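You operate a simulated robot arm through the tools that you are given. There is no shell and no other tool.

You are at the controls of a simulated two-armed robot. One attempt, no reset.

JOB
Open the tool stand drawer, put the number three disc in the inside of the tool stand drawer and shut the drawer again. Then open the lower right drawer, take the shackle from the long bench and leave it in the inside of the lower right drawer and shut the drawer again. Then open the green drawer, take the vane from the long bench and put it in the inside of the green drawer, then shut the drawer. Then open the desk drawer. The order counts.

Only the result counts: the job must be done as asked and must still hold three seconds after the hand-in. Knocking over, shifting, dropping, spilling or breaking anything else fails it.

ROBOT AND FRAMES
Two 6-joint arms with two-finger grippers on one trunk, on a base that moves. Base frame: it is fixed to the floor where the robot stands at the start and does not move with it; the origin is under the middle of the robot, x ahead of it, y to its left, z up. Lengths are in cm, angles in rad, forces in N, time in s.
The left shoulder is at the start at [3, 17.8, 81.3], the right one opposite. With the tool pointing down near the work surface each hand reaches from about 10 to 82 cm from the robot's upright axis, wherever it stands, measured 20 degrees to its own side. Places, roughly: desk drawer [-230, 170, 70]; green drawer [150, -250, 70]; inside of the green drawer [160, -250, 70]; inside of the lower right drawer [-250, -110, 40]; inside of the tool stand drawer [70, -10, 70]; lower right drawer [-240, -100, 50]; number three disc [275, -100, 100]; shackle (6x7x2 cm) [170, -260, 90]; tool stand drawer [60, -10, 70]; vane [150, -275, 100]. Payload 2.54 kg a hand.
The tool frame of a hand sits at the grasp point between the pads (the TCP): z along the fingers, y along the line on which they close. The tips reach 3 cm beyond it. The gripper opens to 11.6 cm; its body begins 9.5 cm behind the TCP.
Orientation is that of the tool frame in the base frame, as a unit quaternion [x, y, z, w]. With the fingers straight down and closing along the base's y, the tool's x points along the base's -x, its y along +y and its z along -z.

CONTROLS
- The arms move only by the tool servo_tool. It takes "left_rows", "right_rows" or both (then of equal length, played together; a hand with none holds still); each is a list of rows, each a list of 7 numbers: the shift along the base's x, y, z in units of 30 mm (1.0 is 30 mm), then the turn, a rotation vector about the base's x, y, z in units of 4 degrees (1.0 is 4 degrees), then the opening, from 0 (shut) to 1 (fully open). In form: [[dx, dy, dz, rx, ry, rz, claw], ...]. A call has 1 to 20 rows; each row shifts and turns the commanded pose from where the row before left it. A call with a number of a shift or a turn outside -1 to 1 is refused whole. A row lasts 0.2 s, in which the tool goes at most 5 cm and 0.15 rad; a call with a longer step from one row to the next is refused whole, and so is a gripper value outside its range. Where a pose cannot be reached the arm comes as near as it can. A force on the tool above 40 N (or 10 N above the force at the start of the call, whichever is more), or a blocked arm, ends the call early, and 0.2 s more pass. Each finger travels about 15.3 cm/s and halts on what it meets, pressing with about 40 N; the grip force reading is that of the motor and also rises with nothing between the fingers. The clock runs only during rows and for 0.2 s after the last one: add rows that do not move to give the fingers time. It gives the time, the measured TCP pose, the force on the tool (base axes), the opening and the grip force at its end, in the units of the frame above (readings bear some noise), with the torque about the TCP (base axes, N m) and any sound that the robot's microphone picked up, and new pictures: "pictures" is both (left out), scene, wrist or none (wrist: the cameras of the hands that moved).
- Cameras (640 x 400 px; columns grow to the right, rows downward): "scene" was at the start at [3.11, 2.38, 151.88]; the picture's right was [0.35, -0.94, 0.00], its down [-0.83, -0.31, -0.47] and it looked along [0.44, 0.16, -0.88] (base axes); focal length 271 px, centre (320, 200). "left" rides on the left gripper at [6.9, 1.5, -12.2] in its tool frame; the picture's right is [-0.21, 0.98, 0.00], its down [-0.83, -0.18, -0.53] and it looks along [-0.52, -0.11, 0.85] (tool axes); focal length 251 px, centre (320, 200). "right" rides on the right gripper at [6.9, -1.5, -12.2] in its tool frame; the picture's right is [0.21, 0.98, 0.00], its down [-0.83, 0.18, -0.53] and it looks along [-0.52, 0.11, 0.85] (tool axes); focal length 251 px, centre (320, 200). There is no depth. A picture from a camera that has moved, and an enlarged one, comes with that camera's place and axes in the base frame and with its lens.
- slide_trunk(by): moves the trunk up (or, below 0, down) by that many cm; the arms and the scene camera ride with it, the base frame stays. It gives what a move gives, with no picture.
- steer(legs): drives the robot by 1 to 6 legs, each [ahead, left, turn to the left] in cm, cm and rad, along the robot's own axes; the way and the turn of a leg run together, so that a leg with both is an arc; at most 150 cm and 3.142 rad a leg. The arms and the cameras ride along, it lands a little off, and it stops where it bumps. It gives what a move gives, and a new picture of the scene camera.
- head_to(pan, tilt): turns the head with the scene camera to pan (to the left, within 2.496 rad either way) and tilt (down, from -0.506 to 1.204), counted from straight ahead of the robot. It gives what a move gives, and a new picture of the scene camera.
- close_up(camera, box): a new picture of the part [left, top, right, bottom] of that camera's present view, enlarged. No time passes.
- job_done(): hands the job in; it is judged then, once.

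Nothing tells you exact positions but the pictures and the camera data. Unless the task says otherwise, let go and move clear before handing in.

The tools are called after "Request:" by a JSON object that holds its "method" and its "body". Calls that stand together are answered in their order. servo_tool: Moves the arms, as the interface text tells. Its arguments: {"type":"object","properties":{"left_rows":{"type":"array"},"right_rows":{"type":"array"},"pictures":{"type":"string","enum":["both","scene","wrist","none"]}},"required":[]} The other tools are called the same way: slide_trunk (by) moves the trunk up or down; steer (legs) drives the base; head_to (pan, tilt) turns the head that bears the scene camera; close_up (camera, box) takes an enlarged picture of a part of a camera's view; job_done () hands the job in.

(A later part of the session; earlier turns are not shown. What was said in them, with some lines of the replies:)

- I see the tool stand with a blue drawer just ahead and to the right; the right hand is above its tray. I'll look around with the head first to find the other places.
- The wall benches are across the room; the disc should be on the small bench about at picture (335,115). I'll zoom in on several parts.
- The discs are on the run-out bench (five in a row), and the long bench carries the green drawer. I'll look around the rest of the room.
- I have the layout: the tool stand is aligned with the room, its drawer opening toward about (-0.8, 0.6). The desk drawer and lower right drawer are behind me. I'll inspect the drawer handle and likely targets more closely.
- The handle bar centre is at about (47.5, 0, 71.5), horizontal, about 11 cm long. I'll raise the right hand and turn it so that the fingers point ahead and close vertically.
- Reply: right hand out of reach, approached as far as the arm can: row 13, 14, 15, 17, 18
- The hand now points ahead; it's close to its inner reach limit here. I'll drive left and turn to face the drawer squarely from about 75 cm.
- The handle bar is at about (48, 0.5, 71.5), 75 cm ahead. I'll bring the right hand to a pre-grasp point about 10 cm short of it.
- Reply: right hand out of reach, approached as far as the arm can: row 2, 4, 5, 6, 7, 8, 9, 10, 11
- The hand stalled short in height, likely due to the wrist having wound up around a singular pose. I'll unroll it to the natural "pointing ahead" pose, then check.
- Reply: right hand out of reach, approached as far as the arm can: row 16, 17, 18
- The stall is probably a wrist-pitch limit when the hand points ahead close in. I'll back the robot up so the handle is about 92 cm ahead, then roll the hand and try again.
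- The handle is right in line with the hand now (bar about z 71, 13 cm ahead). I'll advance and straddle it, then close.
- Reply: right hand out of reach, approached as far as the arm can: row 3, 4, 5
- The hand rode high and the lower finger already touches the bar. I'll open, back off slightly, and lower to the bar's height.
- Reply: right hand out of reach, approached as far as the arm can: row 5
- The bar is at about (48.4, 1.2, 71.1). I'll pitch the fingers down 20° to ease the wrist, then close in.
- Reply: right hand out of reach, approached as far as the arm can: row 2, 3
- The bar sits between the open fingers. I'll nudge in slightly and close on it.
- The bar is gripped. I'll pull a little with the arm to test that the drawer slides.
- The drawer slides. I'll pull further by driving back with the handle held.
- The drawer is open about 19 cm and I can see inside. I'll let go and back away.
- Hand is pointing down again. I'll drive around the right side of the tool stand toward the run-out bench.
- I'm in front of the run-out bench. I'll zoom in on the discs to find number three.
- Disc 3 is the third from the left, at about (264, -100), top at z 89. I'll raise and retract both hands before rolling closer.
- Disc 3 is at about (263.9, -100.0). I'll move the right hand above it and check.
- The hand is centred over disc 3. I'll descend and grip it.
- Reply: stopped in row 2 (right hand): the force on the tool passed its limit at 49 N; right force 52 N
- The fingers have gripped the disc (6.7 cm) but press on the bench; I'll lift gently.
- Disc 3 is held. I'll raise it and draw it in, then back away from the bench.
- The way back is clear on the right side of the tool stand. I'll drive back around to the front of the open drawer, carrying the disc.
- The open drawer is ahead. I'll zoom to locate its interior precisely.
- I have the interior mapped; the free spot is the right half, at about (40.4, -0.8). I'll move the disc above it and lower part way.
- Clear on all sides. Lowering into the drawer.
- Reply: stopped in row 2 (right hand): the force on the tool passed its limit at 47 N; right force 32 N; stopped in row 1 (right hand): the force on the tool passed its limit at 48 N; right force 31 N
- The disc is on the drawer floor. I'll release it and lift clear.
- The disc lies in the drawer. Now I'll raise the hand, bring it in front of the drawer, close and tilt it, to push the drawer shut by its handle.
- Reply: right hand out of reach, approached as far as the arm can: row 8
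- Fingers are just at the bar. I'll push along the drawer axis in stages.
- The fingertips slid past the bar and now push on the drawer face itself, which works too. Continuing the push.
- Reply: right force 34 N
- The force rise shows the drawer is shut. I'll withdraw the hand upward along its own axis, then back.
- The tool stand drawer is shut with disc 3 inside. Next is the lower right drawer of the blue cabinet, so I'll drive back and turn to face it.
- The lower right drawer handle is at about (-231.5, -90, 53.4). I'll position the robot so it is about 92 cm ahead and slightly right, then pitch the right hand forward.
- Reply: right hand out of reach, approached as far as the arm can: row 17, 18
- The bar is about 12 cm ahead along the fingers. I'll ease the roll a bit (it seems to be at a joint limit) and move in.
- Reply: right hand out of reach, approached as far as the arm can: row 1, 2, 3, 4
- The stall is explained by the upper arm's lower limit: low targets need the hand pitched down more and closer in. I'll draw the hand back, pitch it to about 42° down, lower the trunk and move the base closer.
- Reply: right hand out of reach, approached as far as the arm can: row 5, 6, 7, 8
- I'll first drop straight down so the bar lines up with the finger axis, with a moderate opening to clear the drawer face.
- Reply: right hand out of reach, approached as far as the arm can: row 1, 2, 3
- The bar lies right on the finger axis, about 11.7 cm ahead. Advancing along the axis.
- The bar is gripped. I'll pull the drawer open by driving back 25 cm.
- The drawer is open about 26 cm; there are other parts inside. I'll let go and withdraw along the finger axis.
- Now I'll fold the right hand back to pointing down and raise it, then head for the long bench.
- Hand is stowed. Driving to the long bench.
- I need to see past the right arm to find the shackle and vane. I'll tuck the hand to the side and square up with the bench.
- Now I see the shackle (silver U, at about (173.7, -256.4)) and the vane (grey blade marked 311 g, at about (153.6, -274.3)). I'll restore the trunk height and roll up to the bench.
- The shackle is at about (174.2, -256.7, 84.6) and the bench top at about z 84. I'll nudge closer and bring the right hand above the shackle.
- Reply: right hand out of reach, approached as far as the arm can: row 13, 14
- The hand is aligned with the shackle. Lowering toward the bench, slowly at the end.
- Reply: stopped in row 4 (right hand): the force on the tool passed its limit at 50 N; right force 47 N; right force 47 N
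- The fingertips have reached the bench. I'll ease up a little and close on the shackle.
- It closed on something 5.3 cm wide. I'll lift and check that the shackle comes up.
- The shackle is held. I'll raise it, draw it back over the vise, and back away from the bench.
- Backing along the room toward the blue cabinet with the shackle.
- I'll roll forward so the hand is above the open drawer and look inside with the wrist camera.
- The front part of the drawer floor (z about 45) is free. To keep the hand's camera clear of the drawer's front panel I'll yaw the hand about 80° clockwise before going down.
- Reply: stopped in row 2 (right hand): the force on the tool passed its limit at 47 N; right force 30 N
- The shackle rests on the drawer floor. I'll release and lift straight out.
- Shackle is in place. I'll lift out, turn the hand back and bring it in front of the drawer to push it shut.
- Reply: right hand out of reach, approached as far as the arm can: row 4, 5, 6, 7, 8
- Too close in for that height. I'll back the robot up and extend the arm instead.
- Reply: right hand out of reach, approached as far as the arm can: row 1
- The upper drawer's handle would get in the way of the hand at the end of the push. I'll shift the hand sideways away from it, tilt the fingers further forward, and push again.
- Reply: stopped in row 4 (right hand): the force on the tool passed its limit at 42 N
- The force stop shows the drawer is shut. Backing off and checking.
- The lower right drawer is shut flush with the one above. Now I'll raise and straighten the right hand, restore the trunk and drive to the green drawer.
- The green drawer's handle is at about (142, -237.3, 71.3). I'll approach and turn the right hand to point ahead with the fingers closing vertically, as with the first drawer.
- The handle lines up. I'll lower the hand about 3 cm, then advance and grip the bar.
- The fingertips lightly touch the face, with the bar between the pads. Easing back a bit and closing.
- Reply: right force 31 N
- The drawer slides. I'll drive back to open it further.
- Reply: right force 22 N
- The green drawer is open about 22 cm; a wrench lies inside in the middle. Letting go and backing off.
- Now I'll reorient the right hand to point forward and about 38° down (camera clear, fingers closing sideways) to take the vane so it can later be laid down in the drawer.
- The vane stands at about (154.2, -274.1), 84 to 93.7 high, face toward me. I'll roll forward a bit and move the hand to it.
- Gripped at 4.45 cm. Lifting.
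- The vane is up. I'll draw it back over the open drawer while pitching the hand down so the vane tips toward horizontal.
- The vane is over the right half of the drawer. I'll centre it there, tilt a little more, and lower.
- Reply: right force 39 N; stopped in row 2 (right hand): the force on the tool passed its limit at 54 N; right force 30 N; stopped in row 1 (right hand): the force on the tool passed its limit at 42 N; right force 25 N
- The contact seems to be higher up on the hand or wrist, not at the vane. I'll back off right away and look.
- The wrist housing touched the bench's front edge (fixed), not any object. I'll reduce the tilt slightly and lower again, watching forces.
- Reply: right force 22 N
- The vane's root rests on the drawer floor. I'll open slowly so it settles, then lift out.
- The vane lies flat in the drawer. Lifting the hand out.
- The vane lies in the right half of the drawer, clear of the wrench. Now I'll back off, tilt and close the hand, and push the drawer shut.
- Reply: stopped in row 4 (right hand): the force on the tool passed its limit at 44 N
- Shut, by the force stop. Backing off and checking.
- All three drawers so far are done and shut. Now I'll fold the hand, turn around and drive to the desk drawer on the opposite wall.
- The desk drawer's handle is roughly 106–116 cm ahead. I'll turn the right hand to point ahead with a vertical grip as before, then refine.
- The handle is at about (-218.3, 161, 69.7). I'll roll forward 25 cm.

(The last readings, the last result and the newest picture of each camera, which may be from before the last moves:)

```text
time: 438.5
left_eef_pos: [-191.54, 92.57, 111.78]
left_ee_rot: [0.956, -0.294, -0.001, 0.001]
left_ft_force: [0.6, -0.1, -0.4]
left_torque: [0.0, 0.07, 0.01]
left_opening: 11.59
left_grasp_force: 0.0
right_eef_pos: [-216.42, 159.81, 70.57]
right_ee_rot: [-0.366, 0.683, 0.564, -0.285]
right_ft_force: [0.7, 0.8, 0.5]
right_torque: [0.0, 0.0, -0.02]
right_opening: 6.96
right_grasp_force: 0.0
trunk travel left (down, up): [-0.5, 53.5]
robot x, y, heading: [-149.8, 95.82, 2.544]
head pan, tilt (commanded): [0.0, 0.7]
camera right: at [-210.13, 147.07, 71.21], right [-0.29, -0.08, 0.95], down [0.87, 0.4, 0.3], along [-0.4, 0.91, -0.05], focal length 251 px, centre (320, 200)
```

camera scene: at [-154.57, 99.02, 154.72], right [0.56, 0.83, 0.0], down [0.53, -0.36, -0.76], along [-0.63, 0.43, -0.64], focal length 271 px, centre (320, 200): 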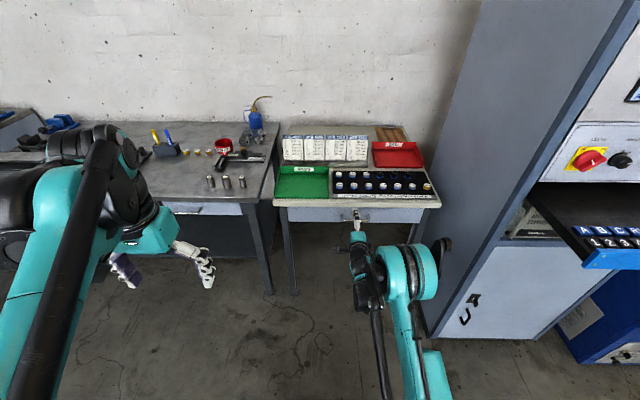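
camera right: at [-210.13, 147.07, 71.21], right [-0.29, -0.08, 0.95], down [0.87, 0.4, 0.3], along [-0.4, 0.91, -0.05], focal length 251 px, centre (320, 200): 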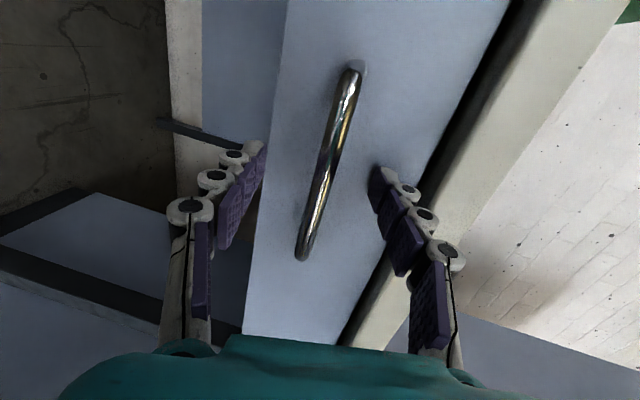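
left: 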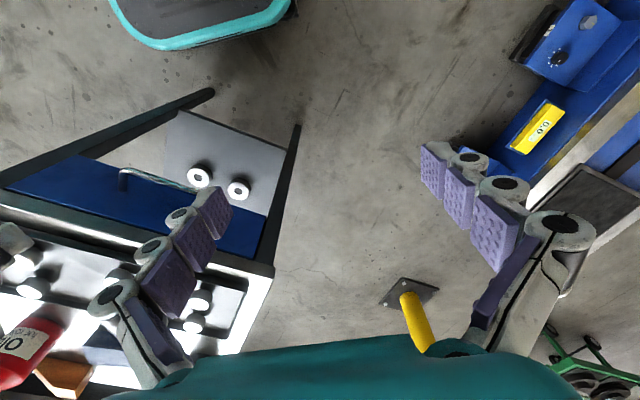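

Request:
{"method": "servo_tool", "body": {"right_rows": [[-0.05, 0.03, 0, 0, 0, 0, 0.4], [0, 0, 0, 0, 0, 0, 0.2], [0, 0, 0, 0, 0, 0, 0], [0, 0, 0, 0, 0, 0, 0], [0, 0, 0, 0, 0, 0, 0]], "pictures": "wrist"}}

```text
time: 439.7
left_eef_pos: [-191.42, 92.77, 111.86]
left_ee_rot: [0.956, -0.293, -0.001, 0.001]
left_ft_force: [-0.3, -0.4, -0.2]
left_torque: [0.03, -0.01, 0.01]
left_opening: 11.6
left_grasp_force: 0.0
right_eef_pos: [-216.45, 159.8, 70.46]
right_ee_rot: [-0.366, 0.683, 0.563, -0.287]
right_ft_force: [-1.5, 1.2, 0.7]
right_torque: [-0.91, 0.62, -0.17]
right_opening: 0.91
right_grasp_force: 36.9
trunk travel left (down, up): [-0.5, 53.5]
robot x, y, heading: [-149.95, 95.93, 2.542]
head pan, tilt (commanded): [0.0, 0.7]
camera right: at [-210.27, 147.17, 71.21], right [-0.29, -0.08, 0.95], down [0.87, 0.4, 0.3], along [-0.4, 0.91, -0.05], focal length 251 px, centre (320, 200)
```

right: 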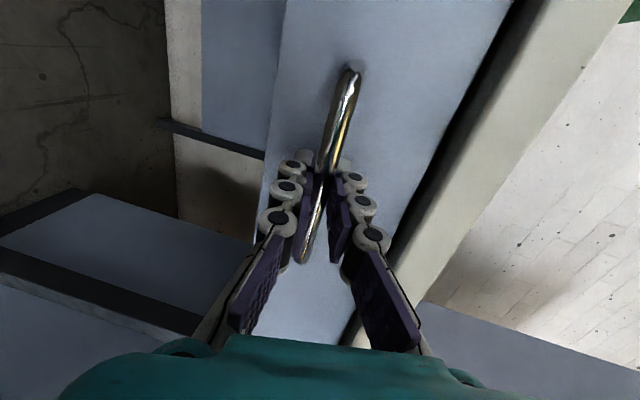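

Gripped. Pulling gently, then driving back.

Request:
{"method": "servo_tool", "body": {"right_rows": [[0.3, -0.21, 0, 0, 0, 0, 0], [0.41, -0.287, 0, 0, 0, 0, 0], [0.41, -0.287, 0, 0, 0, 0, 0], [0, 0, 0, 0, 0, 0, 0]], "pictures": "wrist"}}

Request:
{"method": "steer", "body": {"legs": [[-16, 0, 0]]}}

Request:
{"method": "close_up", "body": {"camera": "scene", "box": [240, 90, 440, 240]}}

```text
time: 440.7
left_eef_pos: [-191.22, 92.6, 111.98]
left_ee_rot: [0.956, -0.295, -0.002, 0.001]
left_ft_force: [0.3, -0.6, 0.2]
left_torque: [0.0, -0.03, -0.03]
left_opening: 11.59
left_grasp_force: 0.1
right_eef_pos: [-212.99, 157.58, 70.51]
right_ee_rot: [-0.365, 0.682, 0.565, -0.286]
right_ft_force: [1.7, 5.4, 14.8]
right_torque: [-0.4, 0.32, -0.06]
right_opening: 0.89
right_grasp_force: 36.6
trunk travel left (down, up): [-0.5, 53.5]
robot x, y, heading: [-149.94, 95.75, 2.545]
head pan, tilt (commanded): [0.0, 0.7]
camera right: at [-206.85, 144.75, 71.16], right [-0.29, -0.08, 0.95], down [0.87, 0.4, 0.3], along [-0.4, 0.91, -0.04], focal length 251 px, centre (320, 200)
```

right: 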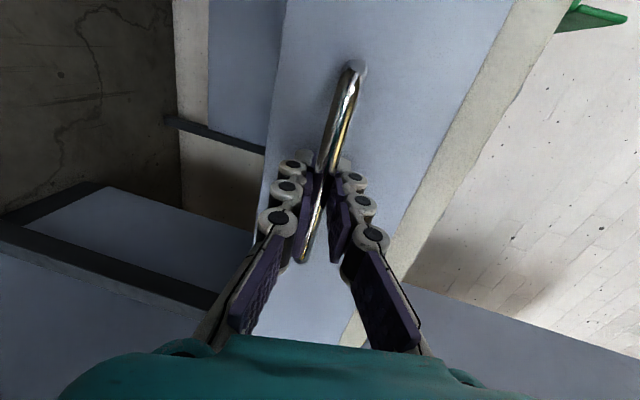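

```text
time: 442.1
left_eef_pos: [-178.05, 83.5, 111.9]
left_ee_rot: [0.955, -0.295, -0.002, -0.001]
left_ft_force: [0.0, 0.1, 0.2]
left_torque: [0.04, -0.05, 0.02]
left_opening: 11.6
left_grasp_force: 0.1
right_eef_pos: [-199.96, 148.2, 70.6]
right_ee_rot: [-0.366, 0.682, 0.565, -0.286]
right_ft_force: [-13.4, -20.6, 15.9]
right_torque: [-0.8, 0.61, 0.54]
right_opening: 0.93
right_grasp_force: 36.4
trunk travel left (down, up): [-0.5, 53.5]
robot x, y, heading: [-136.62, 86.74, 2.542]
head pan, tilt (commanded): [0.0, 0.7]
camera scene: at [-141.11, 89.52, 152.74], right [0.56, 0.83, 0.0], down [0.53, -0.36, -0.77], along [-0.63, 0.43, -0.64], focal length 271 px, centre (320, 200)
```

scene: 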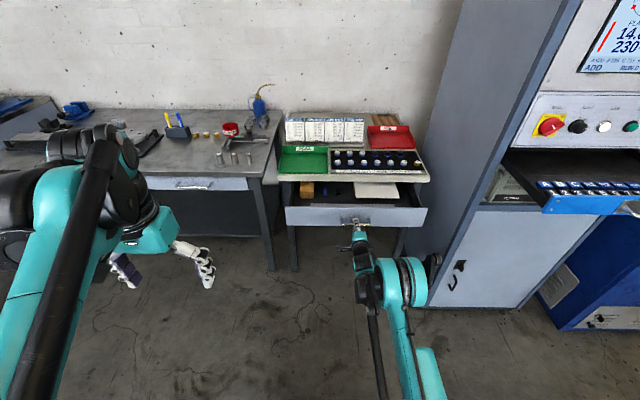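

```text
2.67 times, centred on (340, 165) of scene
camera zoom: at [-141.11, 89.52, 152.74], right [0.56, 0.83, 0.0], down [0.53, -0.36, -0.77], along [-0.63, 0.43, -0.64], focal length 722 px, centre (267, 293)
```

zoom: 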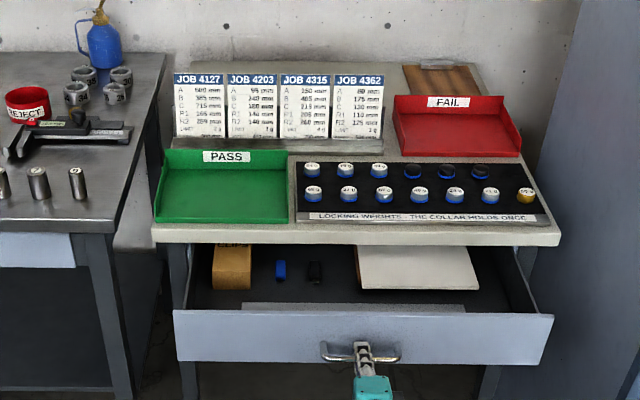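

The desk drawer is open about 20 cm. I'll pull it a bit further, gently, under force watch.

Request:
{"method": "servo_tool", "body": {"right_rows": [[0.2, -0.25, 0, 0, 0, 0, 0], [0.3, -0.21, 0, 0, 0, 0, 0], [0.3, -0.21, 0, 0, 0, 0, 0], [0.3, -0.21, 0, 0, 0, 0, 0], [0.3, -0.21, 0, 0, 0, 0, 0], [0, 0, 0, 0, 0, 0, 0]]}}

```text
time: 443.5
left_eef_pos: [-178.18, 83.81, 111.93]
left_ee_rot: [0.955, -0.296, -0.001, 0.0]
left_ft_force: [0.4, -0.7, -0.3]
left_torque: [0.0, -0.02, -0.05]
left_opening: 11.6
left_grasp_force: 0.0
right_eef_pos: [-195.54, 145.22, 70.47]
right_ee_rot: [-0.365, 0.682, 0.564, -0.288]
right_ft_force: [4.4, 6.1, 5.4]
right_torque: [-0.61, 0.42, -0.33]
right_opening: 0.93
right_grasp_force: 36.5
trunk travel left (down, up): [-0.5, 53.5]
robot x, y, heading: [-136.87, 86.71, 2.543]
head pan, tilt (commanded): [0.0, 0.7]
camera scene: at [-141.05, 89.88, 152.73], right [0.56, 0.83, 0.0], down [0.53, -0.36, -0.77], along [-0.63, 0.43, -0.64], focal length 271 px, centre (320, 200)
camera right: at [-189.38, 132.42, 71.21], right [-0.29, -0.08, 0.95], down [0.87, 0.4, 0.3], along [-0.4, 0.91, -0.05], focal length 251 px, centre (320, 200)
```

scene: 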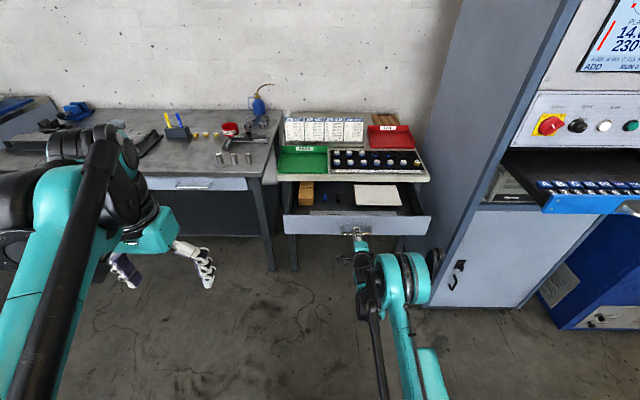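
right: 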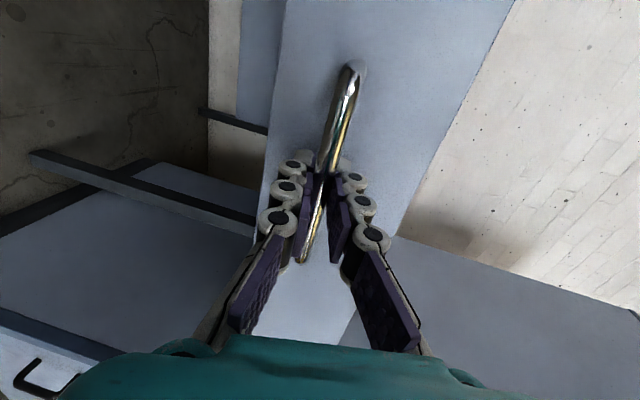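

Request:
{"method": "servo_tool", "body": {"right_rows": [[0.3, -0.21, 0, 0, 0, 0, 0], [0.3, -0.21, 0, 0, 0, 0, 0], [0.3, -0.21, 0, 0, 0, 0, 0], [0, 0, 0, 0, 0, 0, 0]], "pictures": "scene"}}

Request:
{"method": "close_up", "body": {"camera": "scene", "box": [240, 90, 440, 240]}}

```text
time: 444.5
left_eef_pos: [-177.93, 83.86, 111.98]
left_ee_rot: [0.955, -0.296, -0.002, 0.001]
left_ft_force: [0.4, -0.6, 0.3]
left_torque: [-0.02, 0.0, 0.0]
left_opening: 11.57
left_grasp_force: 0.0
right_eef_pos: [-192.83, 143.18, 70.6]
right_ee_rot: [-0.366, 0.682, 0.564, -0.287]
right_ft_force: [8.2, 15.0, 15.5]
right_torque: [-0.43, 0.31, -0.24]
right_opening: 0.91
right_grasp_force: 36.4
trunk travel left (down, up): [-0.5, 53.5]
robot x, y, heading: [-136.51, 86.77, 2.542]
head pan, tilt (commanded): [0.0, 0.7]
camera scene: at [-140.91, 89.87, 152.74], right [0.56, 0.83, 0.0], down [0.53, -0.36, -0.77], along [-0.63, 0.43, -0.64], focal length 271 px, centre (320, 200)
```

scene: 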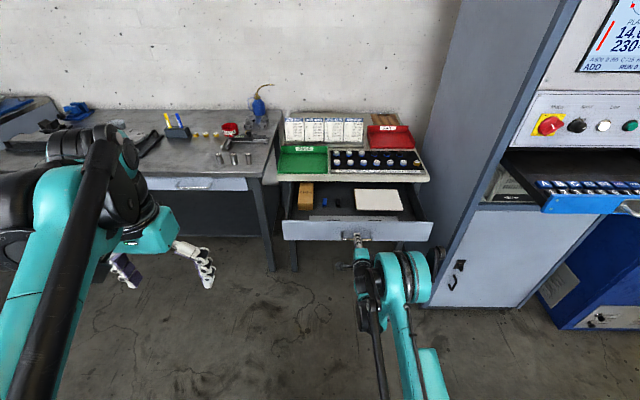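

```text
2.67 times, centred on (340, 165) of scene
camera zoom: at [-140.91, 89.87, 152.74], right [0.56, 0.83, 0.0], down [0.53, -0.36, -0.77], along [-0.63, 0.43, -0.64], focal length 722 px, centre (267, 293)
```

zoom: 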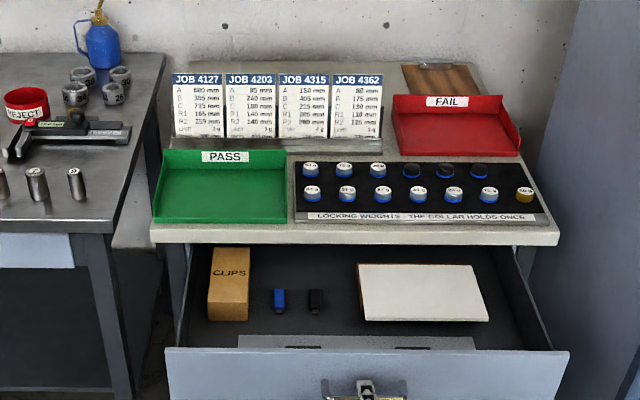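

The desk drawer is well open. Letting go and backing clear.

Request:
{"method": "servo_tool", "body": {"right_rows": [[0, 0, 0, 0, 0, 0, 0.1], [0, 0, 0, 0, 0, 0, 0.25], [0, 0, 0, 0, 0, 0, 0.45], [0, 0, 0, 0, 0, 0, 0.6], [0, 0, 0, 0, 0, 0, 0.6]], "pictures": "wrist"}}

```text
time: 445.7
left_eef_pos: [-178.08, 83.78, 111.91]
left_ee_rot: [0.956, -0.295, -0.001, 0.001]
left_ft_force: [-0.2, -0.4, -0.5]
left_torque: [-0.03, -0.02, 0.0]
left_opening: 11.61
left_grasp_force: 0.1
right_eef_pos: [-193.1, 143.11, 70.51]
right_ee_rot: [-0.366, 0.682, 0.565, -0.287]
right_ft_force: [-0.4, -0.1, -0.1]
right_torque: [-0.02, 0.03, 0.0]
right_opening: 6.94
right_grasp_force: 0.1
trunk travel left (down, up): [-0.5, 53.5]
robot x, y, heading: [-136.53, 86.83, 2.537]
head pan, tilt (commanded): [0.0, 0.7]
camera right: at [-186.8, 130.42, 71.07], right [-0.29, -0.08, 0.95], down [0.87, 0.4, 0.3], along [-0.4, 0.91, -0.05], focal length 251 px, centre (320, 200)
```

right: 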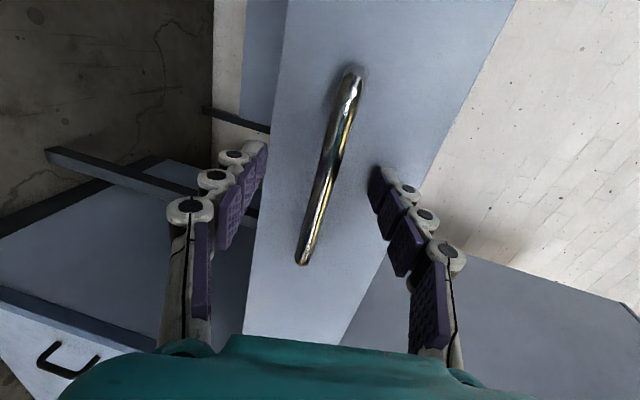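

Request:
{"method": "steer", "body": {"legs": [[-35, 0, 0]]}}

Request:
{"method": "close_up", "body": {"camera": "scene", "box": [220, 60, 440, 220]}}

Request:
{"method": "head_to", "body": {"pan": 1.3, "tilt": 0.5}}

Request:
{"method": "head_to", "body": {"pan": -2.3, "tilt": 0.4}}

```text
time: 448.0
left_eef_pos: [-148.88, 63.62, 111.8]
left_ee_rot: [0.956, -0.294, -0.002, 0.0]
left_ft_force: [0.1, -0.7, 0.1]
left_torque: [0.04, 0.0, -0.04]
left_opening: 11.63
left_grasp_force: 0.1
right_eef_pos: [-164.05, 123.03, 70.43]
right_ee_rot: [-0.367, 0.682, 0.563, -0.288]
right_ft_force: [1.0, 0.5, -0.2]
right_torque: [0.01, 0.0, 0.01]
right_opening: 6.98
right_grasp_force: 0.1
trunk travel left (down, up): [-0.5, 53.5]
robot x, y, heading: [-107.55, 66.7, 2.544]
head pan, tilt (commanded): [0.0, 0.7]
camera scene: at [-111.87, 69.9, 152.73], right [0.56, 0.83, 0.0], down [0.53, -0.36, -0.77], along [-0.63, 0.43, -0.64], focal length 271 px, centre (320, 200)
```

scene: 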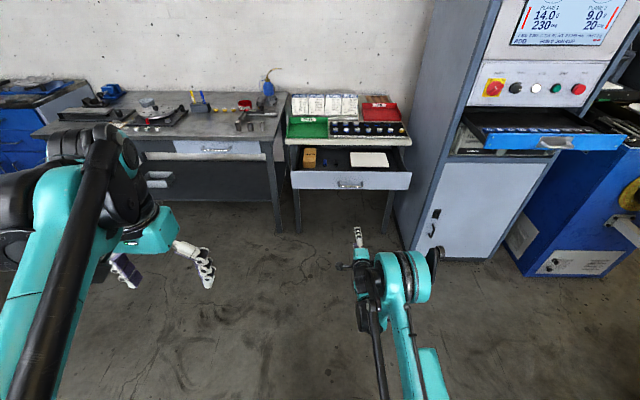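

```text
2.50 times, centred on (330, 140) of scene
camera zoom: at [-111.87, 69.9, 152.73], right [0.56, 0.83, 0.0], down [0.53, -0.36, -0.77], along [-0.63, 0.43, -0.64], focal length 677 px, centre (295, 350)
```

zoom: 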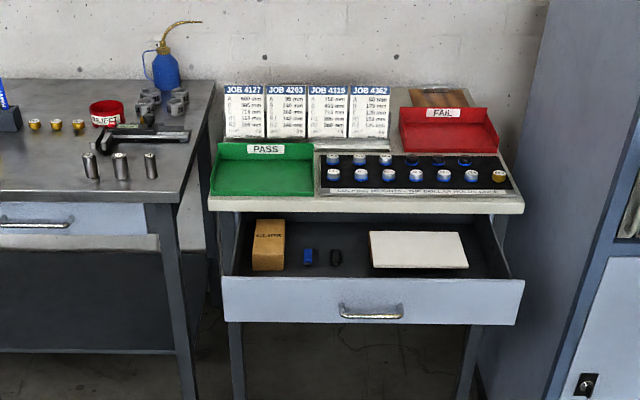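

```text
time: 449.5
left_eef_pos: [-148.88, 63.59, 111.84]
left_ee_rot: [0.956, -0.294, -0.001, 0.001]
left_ft_force: [0.7, 1.2, 0.0]
left_torque: [0.04, 0.01, 0.0]
left_opening: 11.61
left_grasp_force: 0.0
right_eef_pos: [-163.98, 122.97, 70.43]
right_ee_rot: [-0.368, 0.681, 0.563, -0.289]
right_ft_force: [-0.1, 0.0, 0.1]
right_torque: [-0.03, 0.01, -0.03]
right_opening: 6.96
right_grasp_force: 0.1
trunk travel left (down, up): [-0.5, 53.5]
robot x, y, heading: [-107.4, 66.6, 2.546]
head pan, tilt (commanded): [1.3, 0.499]
camera scene: at [-111.84, 59.29, 154.5], right [-0.65, 0.76, 0.0], down [0.36, 0.31, -0.88], along [-0.67, -0.57, -0.48], focal length 271 px, centre (320, 200)
```

scene: 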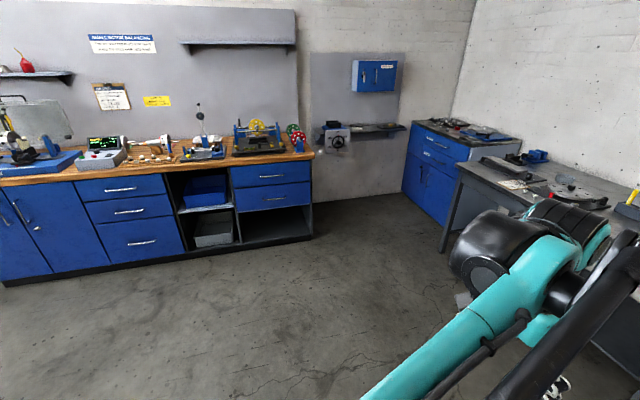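

```text
time: 452.5
left_eef_pos: [-148.96, 63.6, 111.91]
left_ee_rot: [0.956, -0.293, -0.001, 0.001]
left_ft_force: [0.3, -0.6, 0.4]
left_torque: [0.04, -0.01, 0.01]
left_opening: 11.63
left_grasp_force: 0.0
right_eef_pos: [-164.0, 123.11, 70.39]
right_ee_rot: [-0.367, 0.682, 0.563, -0.289]
right_ft_force: [0.0, 0.0, 0.7]
right_torque: [-0.02, -0.02, 0.01]
right_opening: 6.96
right_grasp_force: 0.0
trunk travel left (down, up): [-0.5, 53.5]
robot x, y, heading: [-107.3, 66.93, 2.55]
head pan, tilt (commanded): [-2.3, 0.4]
camera scene: at [-95.92, 67.45, 155.42], right [0.24, -0.97, 0.0], down [-0.38, -0.1, -0.92], along [0.89, 0.22, -0.39], focal length 271 px, centre (320, 200)
```

scene: 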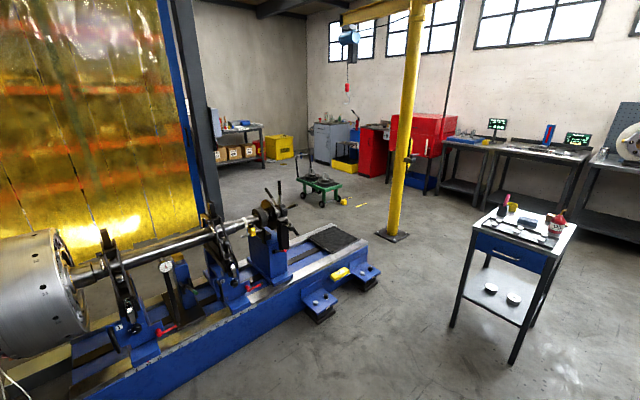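

Request:
{"method": "close_up", "body": {"camera": "scene", "box": [440, 180, 600, 320]}}

Request:
{"method": "head_to", "body": {"pan": 2.4, "tilt": 0.35}}

Request:
{"method": "close_up", "body": {"camera": "scene", "box": [200, 60, 420, 200]}}

```text
2.86 times, centred on (520, 250) of scene
camera zoom: at [-95.92, 67.45, 155.42], right [0.24, -0.97, 0.0], down [-0.38, -0.1, -0.92], along [0.89, 0.22, -0.39], focal length 774 px, centre (-251, 57)
```

zoom: 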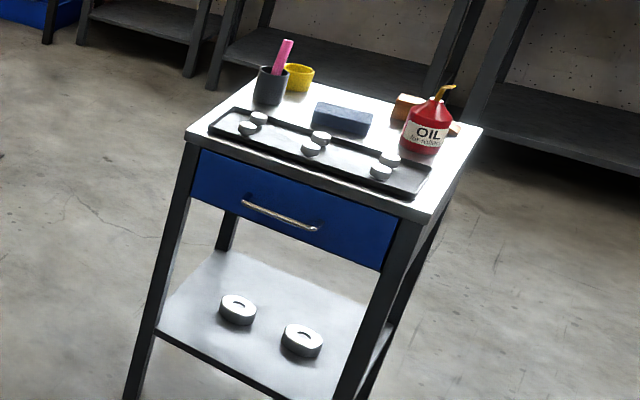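

```text
time: 456.2
left_eef_pos: [-148.84, 63.66, 111.82]
left_ee_rot: [0.956, -0.293, -0.001, 0.0]
left_ft_force: [-0.3, 0.2, 0.6]
left_torque: [0.03, 0.02, 0.01]
left_opening: 11.62
left_grasp_force: 0.0
right_eef_pos: [-164.1, 123.0, 70.46]
right_ee_rot: [-0.367, 0.681, 0.564, -0.289]
right_ft_force: [-1.3, -0.2, 0.0]
right_torque: [0.0, -0.01, 0.02]
right_opening: 6.97
right_grasp_force: 0.0
trunk travel left (down, up): [-0.5, 53.5]
robot x, y, heading: [-107.42, 66.59, 2.547]
head pan, tilt (commanded): [2.4, 0.351]
camera scene: at [-102.75, 56.13, 155.87], right [-0.97, -0.23, 0.0], down [-0.08, 0.33, -0.94], along [0.22, -0.91, -0.34], focal length 271 px, centre (320, 200)
```

scene: 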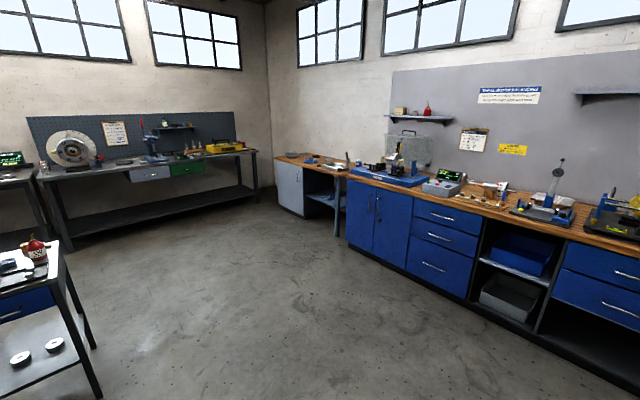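

```text
2.86 times, centred on (310, 130) of scene
camera zoom: at [-102.75, 56.13, 155.87], right [-0.97, -0.23, 0.0], down [-0.08, 0.33, -0.94], along [0.22, -0.91, -0.34], focal length 774 px, centre (349, 400)
```

zoom: 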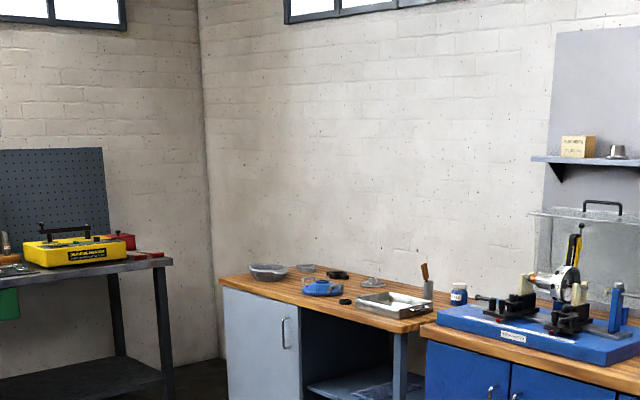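

Everything looks as asked: the tool stand, lower right and green drawers are shut with their parts inside. The desk drawer stands open, and both hands are free and clear. I'm handing in the job.

Request:
{"method": "job_done", "body": {}}

```text
The job is handed in.
```

The job is handed in, and all four parts were done in the order you asked:

1. **Tool stand drawer:** opened, the number three disc placed on its floor, and shut.
2. **Lower right drawer:** opened, the shackle from the long bench set down inside, and shut.
3. **Green drawer:** opened, the vane laid flat in the right half, and shut.
4. **Desk drawer:** opened about 28 cm and left open.

Each of the three shut drawers was pushed until it met its stop. I also looked at each one afterwards and saw it closed.

While lowering the vane, the robot's wrist pressed against the front edge of the long bench, with readings up to 54 N. I backed off at once. The nearby vise and bearings looked undisturbed in the pictures afterwards.

I saw nothing knocked over or moved. Both hands were empty and clear when I handed in.
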